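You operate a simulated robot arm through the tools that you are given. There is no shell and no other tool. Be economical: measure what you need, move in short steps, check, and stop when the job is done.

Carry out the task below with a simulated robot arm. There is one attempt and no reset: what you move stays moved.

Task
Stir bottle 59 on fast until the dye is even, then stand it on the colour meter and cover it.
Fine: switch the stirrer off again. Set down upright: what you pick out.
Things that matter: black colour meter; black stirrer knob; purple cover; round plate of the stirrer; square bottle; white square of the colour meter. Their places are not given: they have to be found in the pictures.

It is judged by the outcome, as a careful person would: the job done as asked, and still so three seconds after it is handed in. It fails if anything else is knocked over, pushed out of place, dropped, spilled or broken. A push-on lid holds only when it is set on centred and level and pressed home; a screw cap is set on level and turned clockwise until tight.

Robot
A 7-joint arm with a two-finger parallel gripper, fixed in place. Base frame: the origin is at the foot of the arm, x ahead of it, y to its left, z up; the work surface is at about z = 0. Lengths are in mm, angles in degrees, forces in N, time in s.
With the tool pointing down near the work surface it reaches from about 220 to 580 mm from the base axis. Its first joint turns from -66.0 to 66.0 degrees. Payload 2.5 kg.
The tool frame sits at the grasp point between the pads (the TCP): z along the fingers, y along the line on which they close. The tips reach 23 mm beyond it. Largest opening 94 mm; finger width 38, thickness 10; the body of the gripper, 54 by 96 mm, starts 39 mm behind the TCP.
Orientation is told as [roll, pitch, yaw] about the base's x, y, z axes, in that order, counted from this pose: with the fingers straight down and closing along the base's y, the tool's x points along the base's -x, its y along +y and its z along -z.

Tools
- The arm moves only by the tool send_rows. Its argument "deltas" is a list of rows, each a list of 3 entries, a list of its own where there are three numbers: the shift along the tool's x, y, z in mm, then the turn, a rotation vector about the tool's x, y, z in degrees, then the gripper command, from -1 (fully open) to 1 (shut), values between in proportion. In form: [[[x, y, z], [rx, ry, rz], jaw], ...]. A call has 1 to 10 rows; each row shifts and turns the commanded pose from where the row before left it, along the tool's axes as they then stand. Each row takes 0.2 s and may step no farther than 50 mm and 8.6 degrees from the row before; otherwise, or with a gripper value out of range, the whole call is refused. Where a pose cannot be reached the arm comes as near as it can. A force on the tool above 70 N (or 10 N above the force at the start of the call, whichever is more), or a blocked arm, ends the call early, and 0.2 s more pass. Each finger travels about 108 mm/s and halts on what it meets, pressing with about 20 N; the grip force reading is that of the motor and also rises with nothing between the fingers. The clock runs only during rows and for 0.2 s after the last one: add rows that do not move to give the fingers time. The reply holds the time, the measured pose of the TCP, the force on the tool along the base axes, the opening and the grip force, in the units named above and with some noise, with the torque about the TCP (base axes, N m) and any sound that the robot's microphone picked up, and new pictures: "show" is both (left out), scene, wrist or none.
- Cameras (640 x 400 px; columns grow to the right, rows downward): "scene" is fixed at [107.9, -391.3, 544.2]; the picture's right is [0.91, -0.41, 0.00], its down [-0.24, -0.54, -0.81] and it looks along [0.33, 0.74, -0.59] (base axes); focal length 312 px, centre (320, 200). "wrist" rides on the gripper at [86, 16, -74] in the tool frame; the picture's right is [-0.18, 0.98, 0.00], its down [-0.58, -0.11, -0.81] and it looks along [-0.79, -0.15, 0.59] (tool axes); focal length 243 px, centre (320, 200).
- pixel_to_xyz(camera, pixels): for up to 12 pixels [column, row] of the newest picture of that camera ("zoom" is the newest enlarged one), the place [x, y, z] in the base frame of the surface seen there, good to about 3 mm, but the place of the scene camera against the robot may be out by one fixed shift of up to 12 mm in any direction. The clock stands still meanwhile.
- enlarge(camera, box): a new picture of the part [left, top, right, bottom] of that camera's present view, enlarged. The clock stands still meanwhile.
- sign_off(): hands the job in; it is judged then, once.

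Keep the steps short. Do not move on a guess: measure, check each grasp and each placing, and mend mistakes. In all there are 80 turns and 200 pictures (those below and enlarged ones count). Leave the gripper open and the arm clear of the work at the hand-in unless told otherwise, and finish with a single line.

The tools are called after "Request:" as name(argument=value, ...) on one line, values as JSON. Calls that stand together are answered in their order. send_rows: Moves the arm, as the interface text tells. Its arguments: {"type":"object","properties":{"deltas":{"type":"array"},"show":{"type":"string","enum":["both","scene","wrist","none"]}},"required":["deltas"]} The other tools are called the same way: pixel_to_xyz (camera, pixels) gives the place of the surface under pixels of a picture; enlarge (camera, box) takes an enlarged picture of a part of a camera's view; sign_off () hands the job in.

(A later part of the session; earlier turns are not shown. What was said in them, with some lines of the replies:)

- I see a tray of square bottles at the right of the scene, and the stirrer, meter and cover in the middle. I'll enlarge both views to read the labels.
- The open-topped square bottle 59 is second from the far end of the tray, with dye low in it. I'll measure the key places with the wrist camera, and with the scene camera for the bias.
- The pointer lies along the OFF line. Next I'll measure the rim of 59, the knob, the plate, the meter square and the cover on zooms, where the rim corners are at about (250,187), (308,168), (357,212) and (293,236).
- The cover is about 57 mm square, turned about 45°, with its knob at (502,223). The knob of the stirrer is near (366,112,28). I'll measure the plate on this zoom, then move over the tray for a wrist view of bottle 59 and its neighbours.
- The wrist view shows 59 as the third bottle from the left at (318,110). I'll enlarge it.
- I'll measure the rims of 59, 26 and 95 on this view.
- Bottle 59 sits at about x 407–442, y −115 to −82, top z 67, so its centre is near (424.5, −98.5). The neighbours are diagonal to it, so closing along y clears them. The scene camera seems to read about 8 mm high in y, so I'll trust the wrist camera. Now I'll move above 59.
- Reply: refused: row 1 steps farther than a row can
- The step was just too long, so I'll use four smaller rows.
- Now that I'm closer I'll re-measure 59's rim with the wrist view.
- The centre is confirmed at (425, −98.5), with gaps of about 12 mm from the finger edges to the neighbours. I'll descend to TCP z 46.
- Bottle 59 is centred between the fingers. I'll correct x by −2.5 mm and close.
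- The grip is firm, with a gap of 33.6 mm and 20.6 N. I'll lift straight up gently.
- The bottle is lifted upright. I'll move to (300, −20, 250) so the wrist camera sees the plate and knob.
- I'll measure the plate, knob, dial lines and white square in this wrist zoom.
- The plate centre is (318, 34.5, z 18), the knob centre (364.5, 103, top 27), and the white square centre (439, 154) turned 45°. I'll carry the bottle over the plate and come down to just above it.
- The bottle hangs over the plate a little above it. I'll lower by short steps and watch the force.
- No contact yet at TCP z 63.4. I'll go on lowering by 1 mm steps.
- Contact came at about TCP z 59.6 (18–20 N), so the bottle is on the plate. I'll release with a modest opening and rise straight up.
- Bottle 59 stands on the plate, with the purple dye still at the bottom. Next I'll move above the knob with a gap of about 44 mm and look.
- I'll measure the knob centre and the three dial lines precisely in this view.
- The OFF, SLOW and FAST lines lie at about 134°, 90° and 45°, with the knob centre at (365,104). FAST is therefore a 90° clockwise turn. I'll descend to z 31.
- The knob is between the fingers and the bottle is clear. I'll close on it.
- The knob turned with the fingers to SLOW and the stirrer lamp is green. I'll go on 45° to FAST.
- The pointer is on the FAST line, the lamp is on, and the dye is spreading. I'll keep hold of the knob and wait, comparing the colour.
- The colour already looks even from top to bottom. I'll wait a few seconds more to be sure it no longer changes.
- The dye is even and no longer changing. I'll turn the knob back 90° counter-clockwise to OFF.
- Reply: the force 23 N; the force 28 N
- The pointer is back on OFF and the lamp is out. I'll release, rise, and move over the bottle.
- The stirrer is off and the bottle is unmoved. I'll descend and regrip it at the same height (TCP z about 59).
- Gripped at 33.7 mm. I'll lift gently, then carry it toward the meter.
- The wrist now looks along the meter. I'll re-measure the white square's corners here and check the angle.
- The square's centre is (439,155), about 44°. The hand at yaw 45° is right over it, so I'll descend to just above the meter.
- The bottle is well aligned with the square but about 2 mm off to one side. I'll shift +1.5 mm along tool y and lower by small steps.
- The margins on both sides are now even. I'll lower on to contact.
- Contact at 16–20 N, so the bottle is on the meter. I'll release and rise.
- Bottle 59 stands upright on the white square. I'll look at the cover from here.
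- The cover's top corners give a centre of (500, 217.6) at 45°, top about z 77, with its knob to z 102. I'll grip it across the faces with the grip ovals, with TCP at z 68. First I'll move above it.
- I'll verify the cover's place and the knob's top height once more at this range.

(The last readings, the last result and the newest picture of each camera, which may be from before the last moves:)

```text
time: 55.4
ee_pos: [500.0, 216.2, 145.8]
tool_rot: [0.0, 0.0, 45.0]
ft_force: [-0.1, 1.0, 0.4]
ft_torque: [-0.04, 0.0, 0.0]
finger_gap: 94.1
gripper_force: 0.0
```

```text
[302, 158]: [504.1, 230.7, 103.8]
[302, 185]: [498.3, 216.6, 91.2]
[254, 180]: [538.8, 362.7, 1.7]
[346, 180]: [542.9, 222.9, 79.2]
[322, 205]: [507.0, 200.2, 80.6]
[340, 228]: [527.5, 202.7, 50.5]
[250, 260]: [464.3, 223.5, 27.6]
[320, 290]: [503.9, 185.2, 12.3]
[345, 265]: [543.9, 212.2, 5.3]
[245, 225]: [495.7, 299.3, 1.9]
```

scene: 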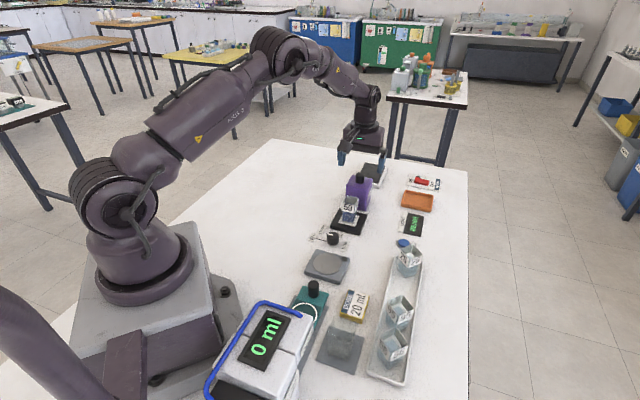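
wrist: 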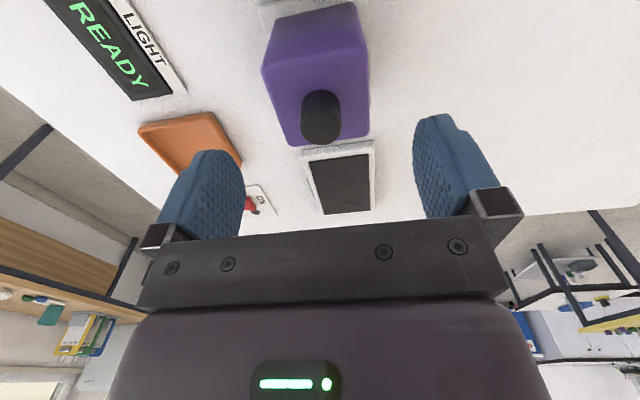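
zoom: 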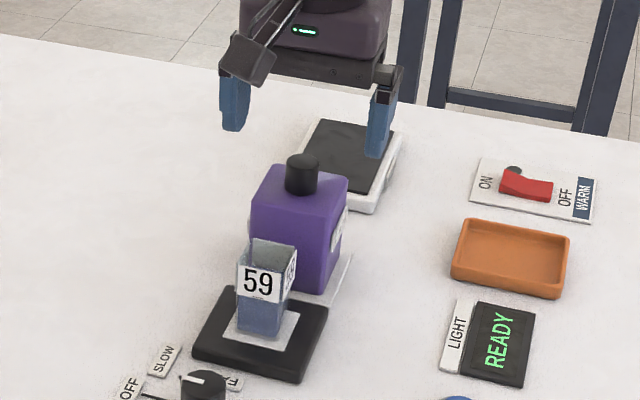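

The centre is about (500.3, 218.7) and the knob top is 104. I'll go to TCP z 70, which leaves about 5 mm above the knob, in steps.

Request:
send_rows(deltas=[[[-2, 1.3, 20], [0, 0, 0], -1], [[0, 0, 25], [0, 0, 0], -1], [[0, 0, 20], [0, 0, 0], -1], [[0, 0, 11], [0, 0, 0], -1], [[0, 0, 0], [0, 0, 0], -1]])

Request:
enlarge(camera="scene", box=[320, 130, 410, 240])

```text
time: 56.6
ee_pos: [499.7, 219.5, 68.8]
tool_rot: [0.0, -0.1, 45.0]
ft_force: [-0.1, -0.3, -0.2]
ft_torque: [0.0, 0.0, -0.02]
finger_gap: 94.1
gripper_force: 0.1
```

scene: 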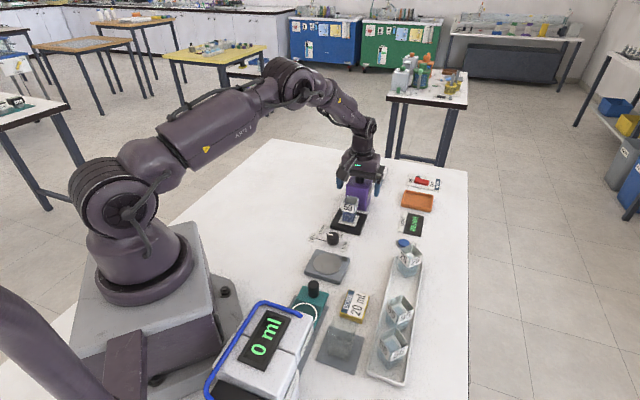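
wrist: 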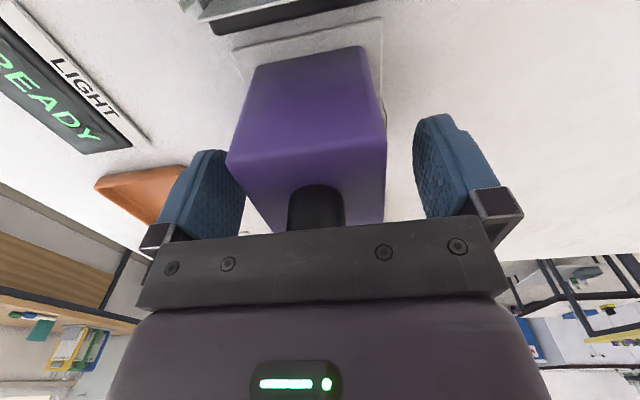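

```text
3.64 times, centred on (365, 185) of scene
```

zoom: 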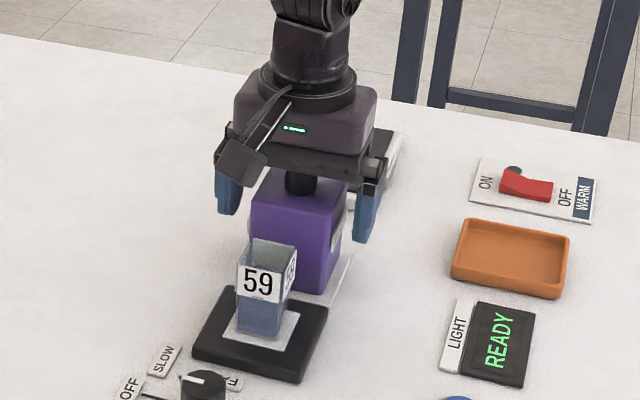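

The cover is between the fingers and there is no contact. I'll close gently.

Request:
send_rows(deltas=[[[0, 0, 0], [0, 0, 0], -0.6], [[0, 0, 0], [0, 0, 0], -0.4], [[0, 0, 0], [0, 0, 0], -0.2], [[0, 0, 0], [0, 0, 0], 0.2], [[0, 0, 0], [0, 0, 0], 1], [[0, 0, 0], [0, 0, 0], 1]])

```text
time: 58.0
ee_pos: [499.4, 220.1, 68.9]
tool_rot: [0.0, 0.0, 44.9]
ft_force: [-1.4, -0.5, 0.7]
ft_torque: [-0.04, 0.0, -0.04]
finger_gap: 61.8
gripper_force: 19.6
```

scene: 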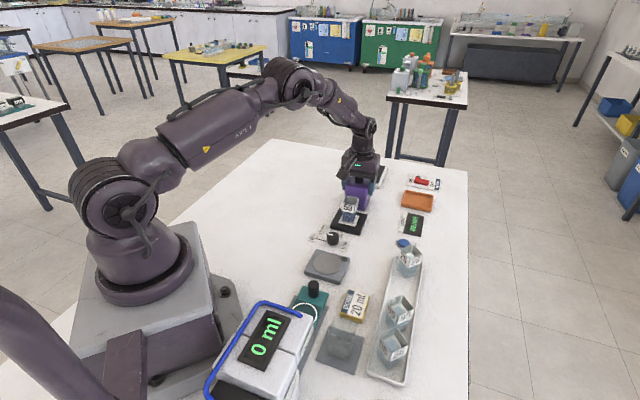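
wrist: 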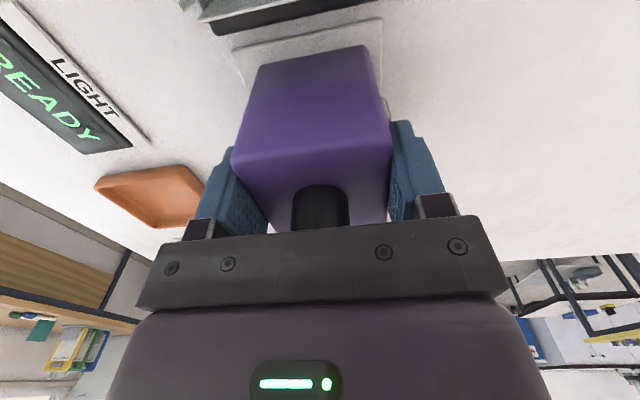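

The gap is 61.8 mm at 20 N on the grip ovals. I'll lift straight up.

Request:
send_rows(deltas=[[[0, 0, -5], [0, 0, 0], 1], [[0, 0, -10], [0, 0, 0], 1], [[0, 0, -20], [0, 0, 0], 1], [[0, 0, -25], [0, 0, 0], 1], [[0, 0, -25], [0, 0, 0], 1], [[0, 0, -20], [0, 0, 0], 1], [[0, 0, -5], [0, 0, 0], 1], [[0, 0, 0], [0, 0, 0], 1]])

Request:
enlarge(camera="scene", box=[320, 120, 410, 240])

Request:
enlarge(camera="wrist", box=[180, 0, 460, 230])

```text
time: 59.8
ee_pos: [499.7, 220.6, 179.0]
tool_rot: [0.1, 0.0, 44.9]
ft_force: [1.2, -0.2, -0.7]
ft_torque: [0.01, -0.04, -0.01]
finger_gap: 61.6
gripper_force: 20.5
```

scene: 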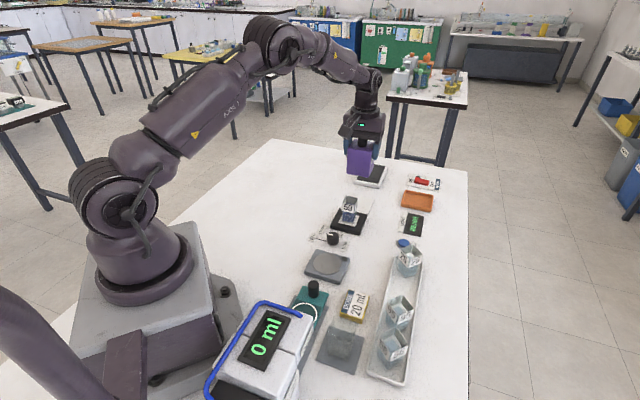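
wrist: 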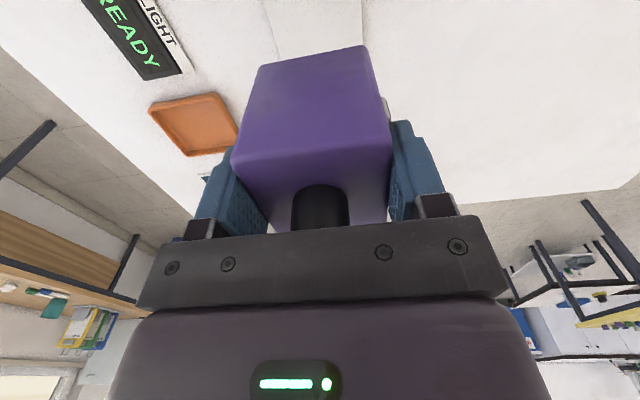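

```text
3.33 times, centred on (365, 180) of scene
```

zoom: 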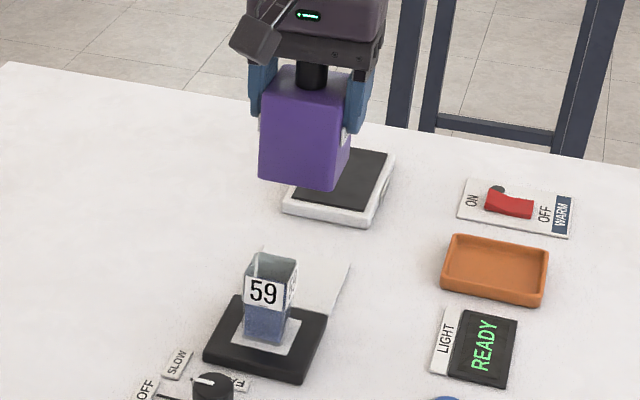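

```text
1.74 times, centred on (320, 115) of wrist
```

zoom: 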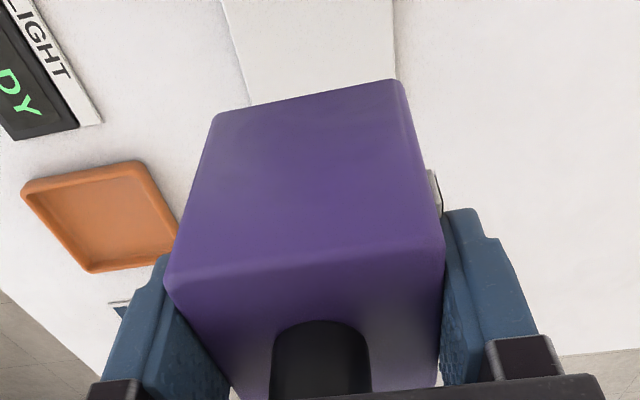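

The cover is lifted and level. Before carrying it over, I'll measure bottle 59's rim from the scene camera and compensate for the known shift of about (+2.7, +9.6).

Request:
enlarge(camera="scene", box=[330, 185, 370, 240])

```text
7.27 times, centred on (350, 212) of scene
```

zoom: 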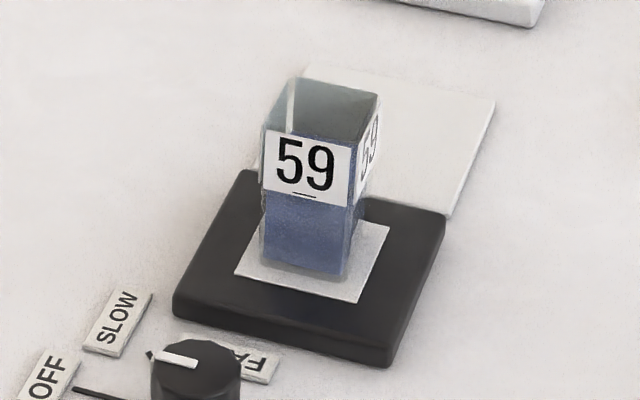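

Request:
pixel_to_xyz(camera="zoom", pixels=[[265, 128], [351, 148], [378, 97], [295, 80], [264, 180], [350, 200], [235, 270], [357, 300], [389, 228], [263, 262], [345, 279], [270, 150]])

```text
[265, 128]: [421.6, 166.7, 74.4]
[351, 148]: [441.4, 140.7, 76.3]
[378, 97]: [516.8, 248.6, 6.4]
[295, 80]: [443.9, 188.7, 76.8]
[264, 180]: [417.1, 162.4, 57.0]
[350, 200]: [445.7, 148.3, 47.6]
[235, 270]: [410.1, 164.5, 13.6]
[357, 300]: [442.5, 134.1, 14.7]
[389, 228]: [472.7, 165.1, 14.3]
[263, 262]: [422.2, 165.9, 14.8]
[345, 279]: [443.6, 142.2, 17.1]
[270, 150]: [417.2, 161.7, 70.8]
```

The bottle's centre comes out at about (439.5, 156), which agrees with the hand readings. I'll carry the cover above it, high enough to clear the rim at z 76.

Request:
send_rows(deltas=[[[10, -0.4, 0], [0, 0, 0], 1], [[20, -0.5, 0], [0, 0, 0], 1], [[22, -0.5, 0], [0, 0, 0], 1], [[20, -0.5, 0], [0, 0, 0], 1], [[11, -0.5, 0], [0, 0, 0], 1], [[5, 0, 0], [0, 0, 0], 1], [[0, 0, 0], [0, 0, 0], 1], [[0, 0, 0], [0, 0, 0], 1]])

Request:
enlarge(camera="scene", box=[315, 130, 395, 250])

Request:
enlarge(camera="wrist", box=[180, 0, 460, 230])

```text
time: 61.6
ee_pos: [440.4, 155.6, 179.4]
tool_rot: [0.0, 0.0, 45.0]
ft_force: [-0.1, -0.6, -0.7]
ft_torque: [-0.01, -0.01, 0.0]
finger_gap: 61.7
gripper_force: 20.0
```

scene: 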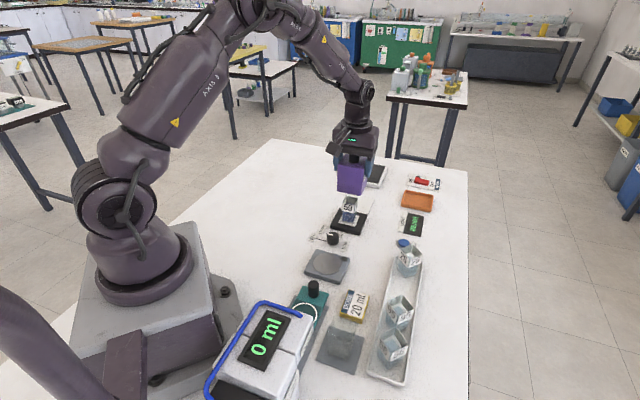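
wrist: 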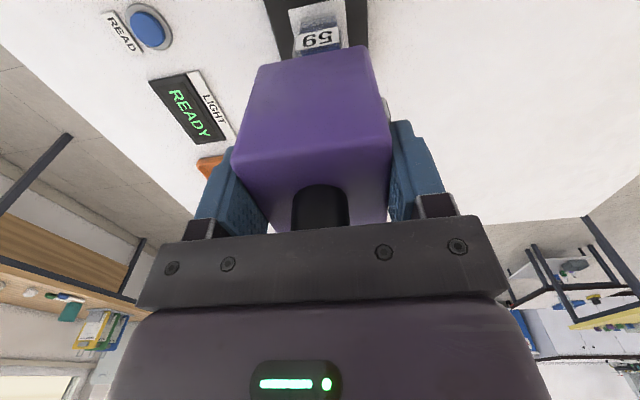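

```text
3.33 times, centred on (355, 190) of scene
```

zoom: 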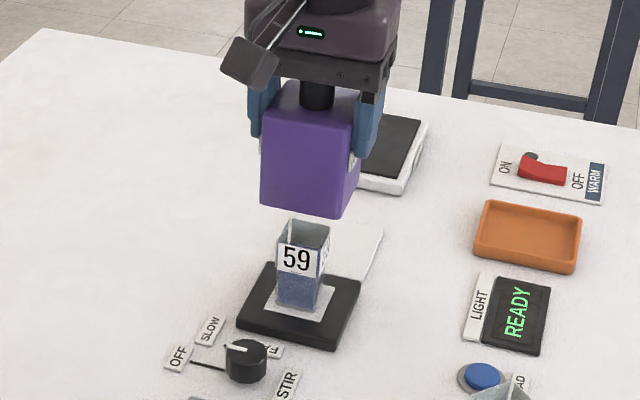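

```text
1.74 times, centred on (320, 115) of wrist
```

zoom: 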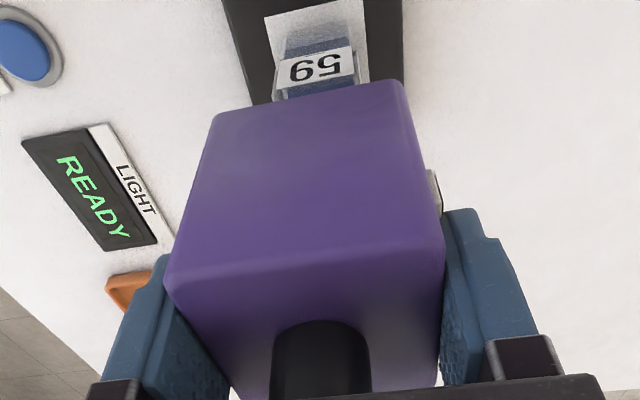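

I'll check the cover's actual centre in the hand against the bottle.

Request:
pixel_to_xyz(camera="zoom", pixels=[[172, 278], [438, 245], [218, 118], [395, 85], [315, 65], [283, 70], [348, 62], [278, 95], [355, 85], [320, 330], [275, 350], [368, 345]])

```text
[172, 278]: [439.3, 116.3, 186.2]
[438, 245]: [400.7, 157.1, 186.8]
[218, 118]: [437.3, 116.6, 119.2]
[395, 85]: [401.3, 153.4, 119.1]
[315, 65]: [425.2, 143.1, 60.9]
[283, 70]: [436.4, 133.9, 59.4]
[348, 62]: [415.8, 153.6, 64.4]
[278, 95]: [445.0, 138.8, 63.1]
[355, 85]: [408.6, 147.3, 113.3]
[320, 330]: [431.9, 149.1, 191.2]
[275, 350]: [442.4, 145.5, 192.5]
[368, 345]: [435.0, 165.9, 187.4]
```

The cover's centre is (440.2, 156.7) and the bottle's (438.3, 156), within 2 mm. I'll shift 1 mm and descend, slowing as the cover passes the rim.

Request:
send_rows(deltas=[[[1.2, 0.5, 10], [0, 0, 0], 1], [[0, 0, 12], [0, 0, 0], 1], [[0, 0, 10], [0, 0, 0], 1], [[0, 0, 4], [0, 0, 0], 1], [[0, 0, 4], [0, 0, 0], 1], [[0, 0, 4], [0, 0, 0], 1], [[0, 0, 4], [0, 0, 0], 1], [[0, 0, 0], [0, 0, 0], 1]])

Request:
enlarge(camera="scene", box=[325, 150, 385, 240])

Request:
enlarge(camera="wrist", box=[180, 0, 460, 230])

```text
time: 63.4
ee_pos: [439.4, 155.0, 131.2]
tool_rot: [0.0, 0.0, 45.0]
ft_force: [0.1, 0.0, -1.1]
ft_torque: [-0.02, 0.05, 0.0]
finger_gap: 61.4
gripper_force: 20.4
```

scene: 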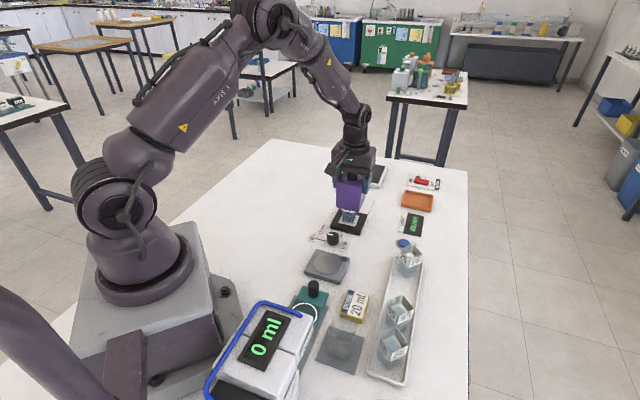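
wrist: 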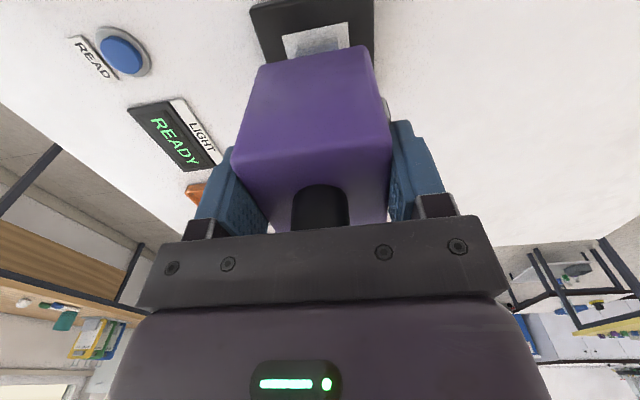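

```text
4.44 times, centred on (355, 195) of scene
```

zoom: 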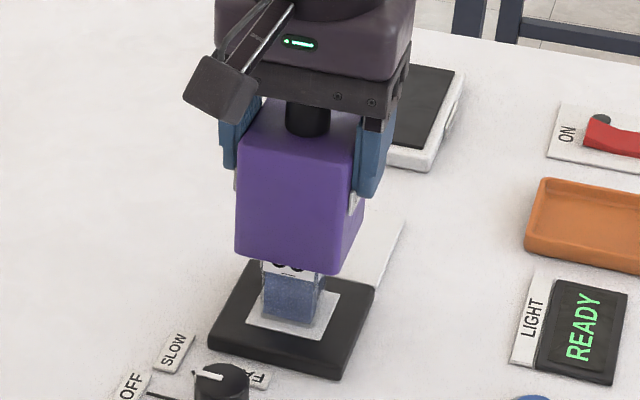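

```text
1.74 times, centred on (320, 115) of wrist
```

zoom: 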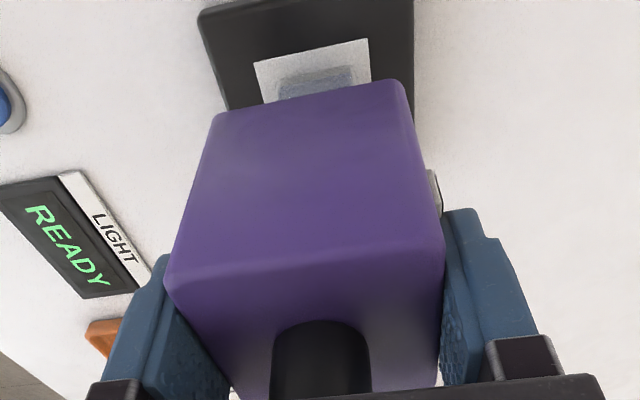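

The rim has entered the cover without contact force. I'll go on down to just above the meter.

Request:
send_rows(deltas=[[[0, 0, 6], [0, 0, 0], 1], [[0, 0, 8], [0, 0, 0], 1], [[0, 0, 8], [0, 0, 0], 1], [[0, 0, 8], [0, 0, 0], 1], [[0, 0, 7], [0, 0, 0], 1], [[0, 0, 5], [0, 0, 0], 1], [[0, 0, 3], [0, 0, 0], 1], [[0, 0, 0], [0, 0, 0], 1]])

Request:
enlarge(camera="scene", box=[325, 160, 385, 240])

Request:
enlarge(camera="wrist", box=[180, 0, 460, 230])

```text
time: 65.2
ee_pos: [439.8, 155.7, 85.3]
tool_rot: [0.0, 0.0, 45.1]
ft_force: [0.4, 0.4, -0.5]
ft_torque: [0.01, -0.01, -0.01]
finger_gap: 61.6
gripper_force: 20.1
```

scene: 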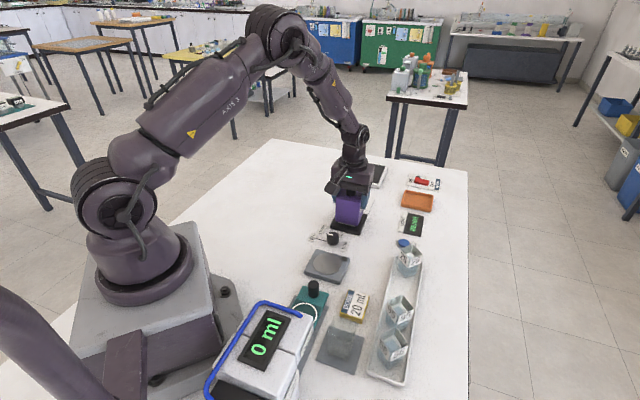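
wrist: 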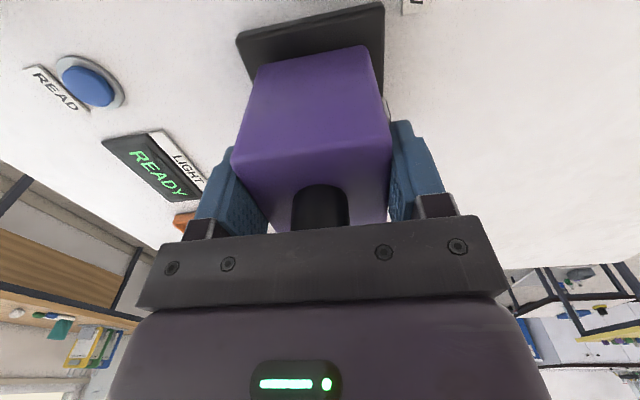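

```text
5.00 times, centred on (355, 200) of scene
```

zoom: 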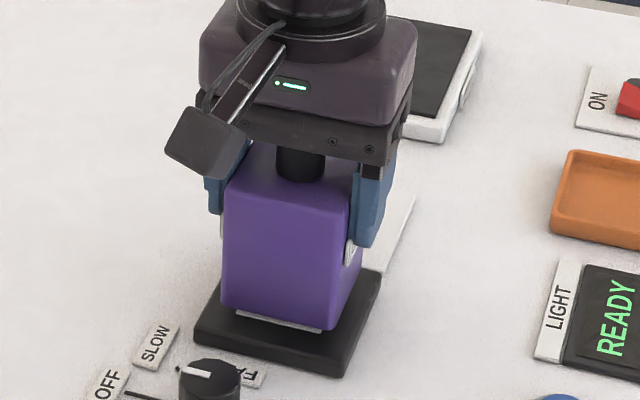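

```text
1.74 times, centred on (320, 115) of wrist
```

zoom: 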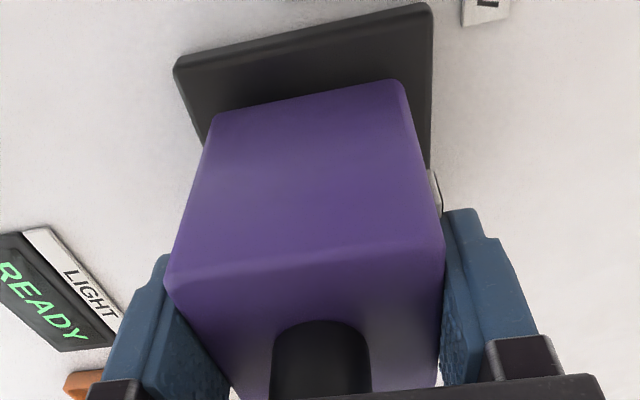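

There is still no contact, and the cover hangs a few mm above the meter. I'll lower by small steps.

Request:
send_rows(deltas=[[[0, 0, 1.5], [0, 0, 0], 1], [[0, 0, 1.5], [0, 0, 0], 1], [[0, 0, 1], [0, 0, 0], 1], [[0, 0, 0], [0, 0, 0], 1]], show="none")

Request:
send_rows(deltas=[[[0, 0, 1], [0, 0, 0], 1], [[0, 0, 1], [0, 0, 0], 1], [[0, 0, 0], [0, 0, 0], 1]], show="none")

Request:
send_rows(deltas=[[[0, 0, 0.7], [0, 0, 0], 1], [[0, 0, 0], [0, 0, 0], 1]], show="none")

Request:
enlarge(camera="scene", box=[325, 180, 385, 240])

```text
time: 66.2
ee_pos: [439.3, 155.6, 81.4]
tool_rot: [-0.1, 0.0, 45.0]
ft_force: [-1.1, 0.5, -0.1]
ft_torque: [0.02, -0.01, -0.02]
finger_gap: 62.1
gripper_force: 20.4
```

```text
time: 67.0
ee_pos: [439.1, 155.1, 79.6]
tool_rot: [0.0, 0.0, 45.0]
ft_force: [0.7, 0.0, -0.2]
ft_torque: [0.0, -0.04, 0.02]
finger_gap: 61.8
gripper_force: 20.3
```

```text
time: 67.6
ee_pos: [438.6, 156.6, 78.3]
tool_rot: [0.0, -0.1, 45.0]
ft_force: [-0.3, 0.1, -1.1]
ft_torque: [-0.01, -0.02, 0.02]
finger_gap: 62.0
gripper_force: 20.3
```

```text
6.67 times, centred on (355, 210) of scene
```

zoom: 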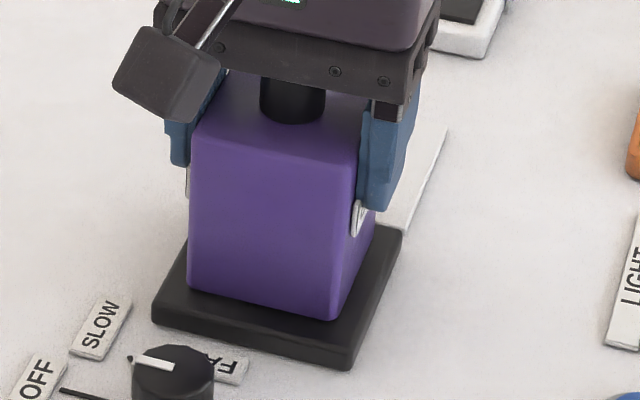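

Request:
send_rows(deltas=[[[0, 0, 0.7], [0, 0, 0], 1], [[0, 0, 0], [0, 0, 0], 1]], show="none")

Request:
send_rows(deltas=[[[0, 0, 0.7], [0, 0, 0], 1], [[0, 0, 0], [0, 0, 0], 1]], show="none")

Request:
send_rows(deltas=[[[0, 0, 0.7], [0, 0, 0], 1], [[0, 0, 0], [0, 0, 0], 1]], show="none")

Request:
enlarge(camera="scene", box=[325, 180, 385, 240])

```text
time: 68.2
ee_pos: [439.0, 156.6, 78.1]
tool_rot: [0.0, 0.0, 44.9]
ft_force: [-0.1, 0.6, -0.7]
ft_torque: [0.02, -0.01, 0.02]
finger_gap: 61.7
gripper_force: 19.7
```

```text
time: 68.8
ee_pos: [439.0, 155.8, 78.4]
tool_rot: [0.0, 0.0, 45.0]
ft_force: [0.1, 0.8, 0.3]
ft_torque: [0.0, -0.01, -0.03]
finger_gap: 61.6
gripper_force: 20.3
```

```text
time: 69.4
ee_pos: [439.6, 154.5, 76.3]
tool_rot: [0.0, 0.0, 45.0]
ft_force: [-1.3, 0.0, -0.9]
ft_torque: [0.0, -0.02, 0.01]
finger_gap: 61.6
gripper_force: 20.6
```

```text
6.67 times, centred on (355, 210) of scene
```

zoom: 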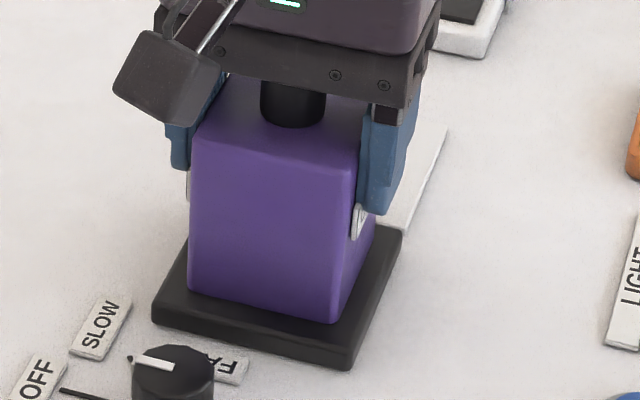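

Nearly down, with no force yet. I'll continue.

Request:
send_rows(deltas=[[[0, 0, 0.7], [0, 0, 0], 1], [[0, 0, 0], [0, 0, 0], 1]], show="none")

Request:
send_rows(deltas=[[[0, 0, 0.7], [0, 0, 0], 1], [[0, 0, 0], [0, 0, 0], 1]], show="none")

Request:
send_rows(deltas=[[[0, 0, 0.7], [0, 0, 0], 1], [[0, 0, 0], [0, 0, 0], 1]], show="none")

```text
time: 70.0
ee_pos: [438.4, 156.2, 76.1]
tool_rot: [0.0, -0.1, 45.0]
ft_force: [-4.6, -2.0, 14.0]
ft_torque: [-0.09, 0.31, 0.02]
finger_gap: 61.8
gripper_force: 20.1
```

```text
time: 70.6
ee_pos: [439.5, 157.3, 76.5]
tool_rot: [-0.1, -0.2, 45.0]
ft_force: [-5.4, -1.7, 19.3]
ft_torque: [0.05, 0.08, 0.03]
finger_gap: 62.0
gripper_force: 19.4
```

```text
time: 71.2
ee_pos: [440.8, 156.2, 75.9]
tool_rot: [-0.1, -0.1, 45.0]
ft_force: [0.0, -1.1, 19.0]
ft_torque: [0.06, -0.01, 0.0]
finger_gap: 61.8
gripper_force: 20.4
```

The cover is seated, with steady contact at 19 N. I'll release slowly and rise straight up.

Request:
send_rows(deltas=[[[0, 0, -1], [0, 0, 0], 1], [[0, 0, 0], [0, 0, 0], -0.4], [[0, 0, 0], [0, 0, 0], -0.7], [[0, 0, 0], [0, 0, 0], -0.8], [[0, 0, -20], [0, 0, 0], -0.8], [[0, 0, -35], [0, 0, 0], -0.8], [[0, 0, -45], [0, 0, 0], -1], [[0, 0, -40], [0, 0, 0], -1], [[0, 0, 0], [0, 0, 0], -1]])

Request:
enlarge(camera="scene", box=[320, 160, 390, 250])

Request:
enlarge(camera="wrist", box=[200, 0, 440, 160])

```text
time: 73.2
ee_pos: [438.3, 155.9, 214.3]
tool_rot: [0.0, 0.0, 45.1]
ft_force: [-0.8, 0.2, -0.3]
ft_torque: [-0.01, -0.02, -0.01]
finger_gap: 93.9
gripper_force: 0.0
```

scene: 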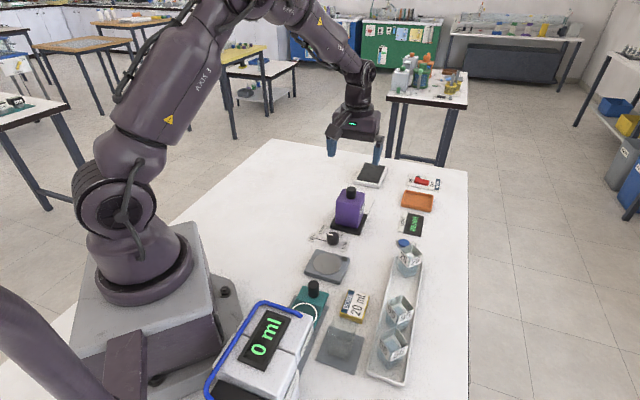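
wrist: 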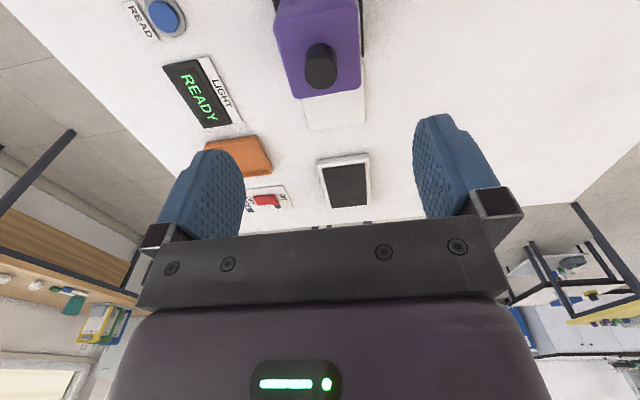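

```text
4.44 times, centred on (355, 205) of scene
```

zoom: 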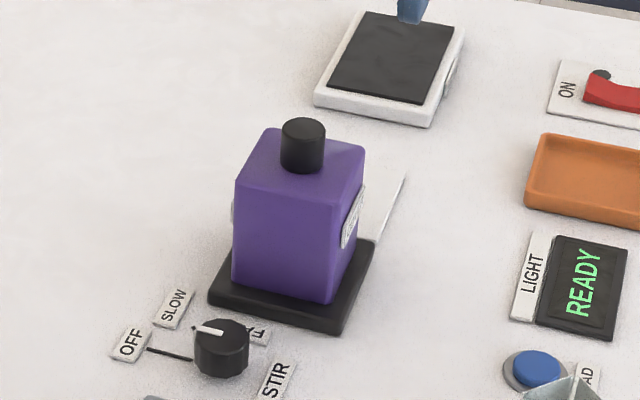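

```text
2.50 times, centred on (320, 80) of wrist
```

zoom: 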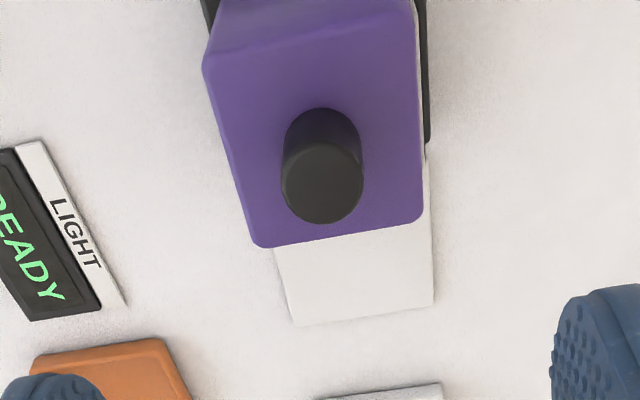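

The cover sits level and centred on the meter over bottle 59. The stirrer is off, everything else is in place, and the gripper is open and clear at z 214. I'm handing in.

Request:
sign_off()

```text
The job is handed in.
```

Bottle 59 was stirred on fast until the dye was even, the stirrer was switched off, and the bottle now stands upright on the colour meter under the purple cover.
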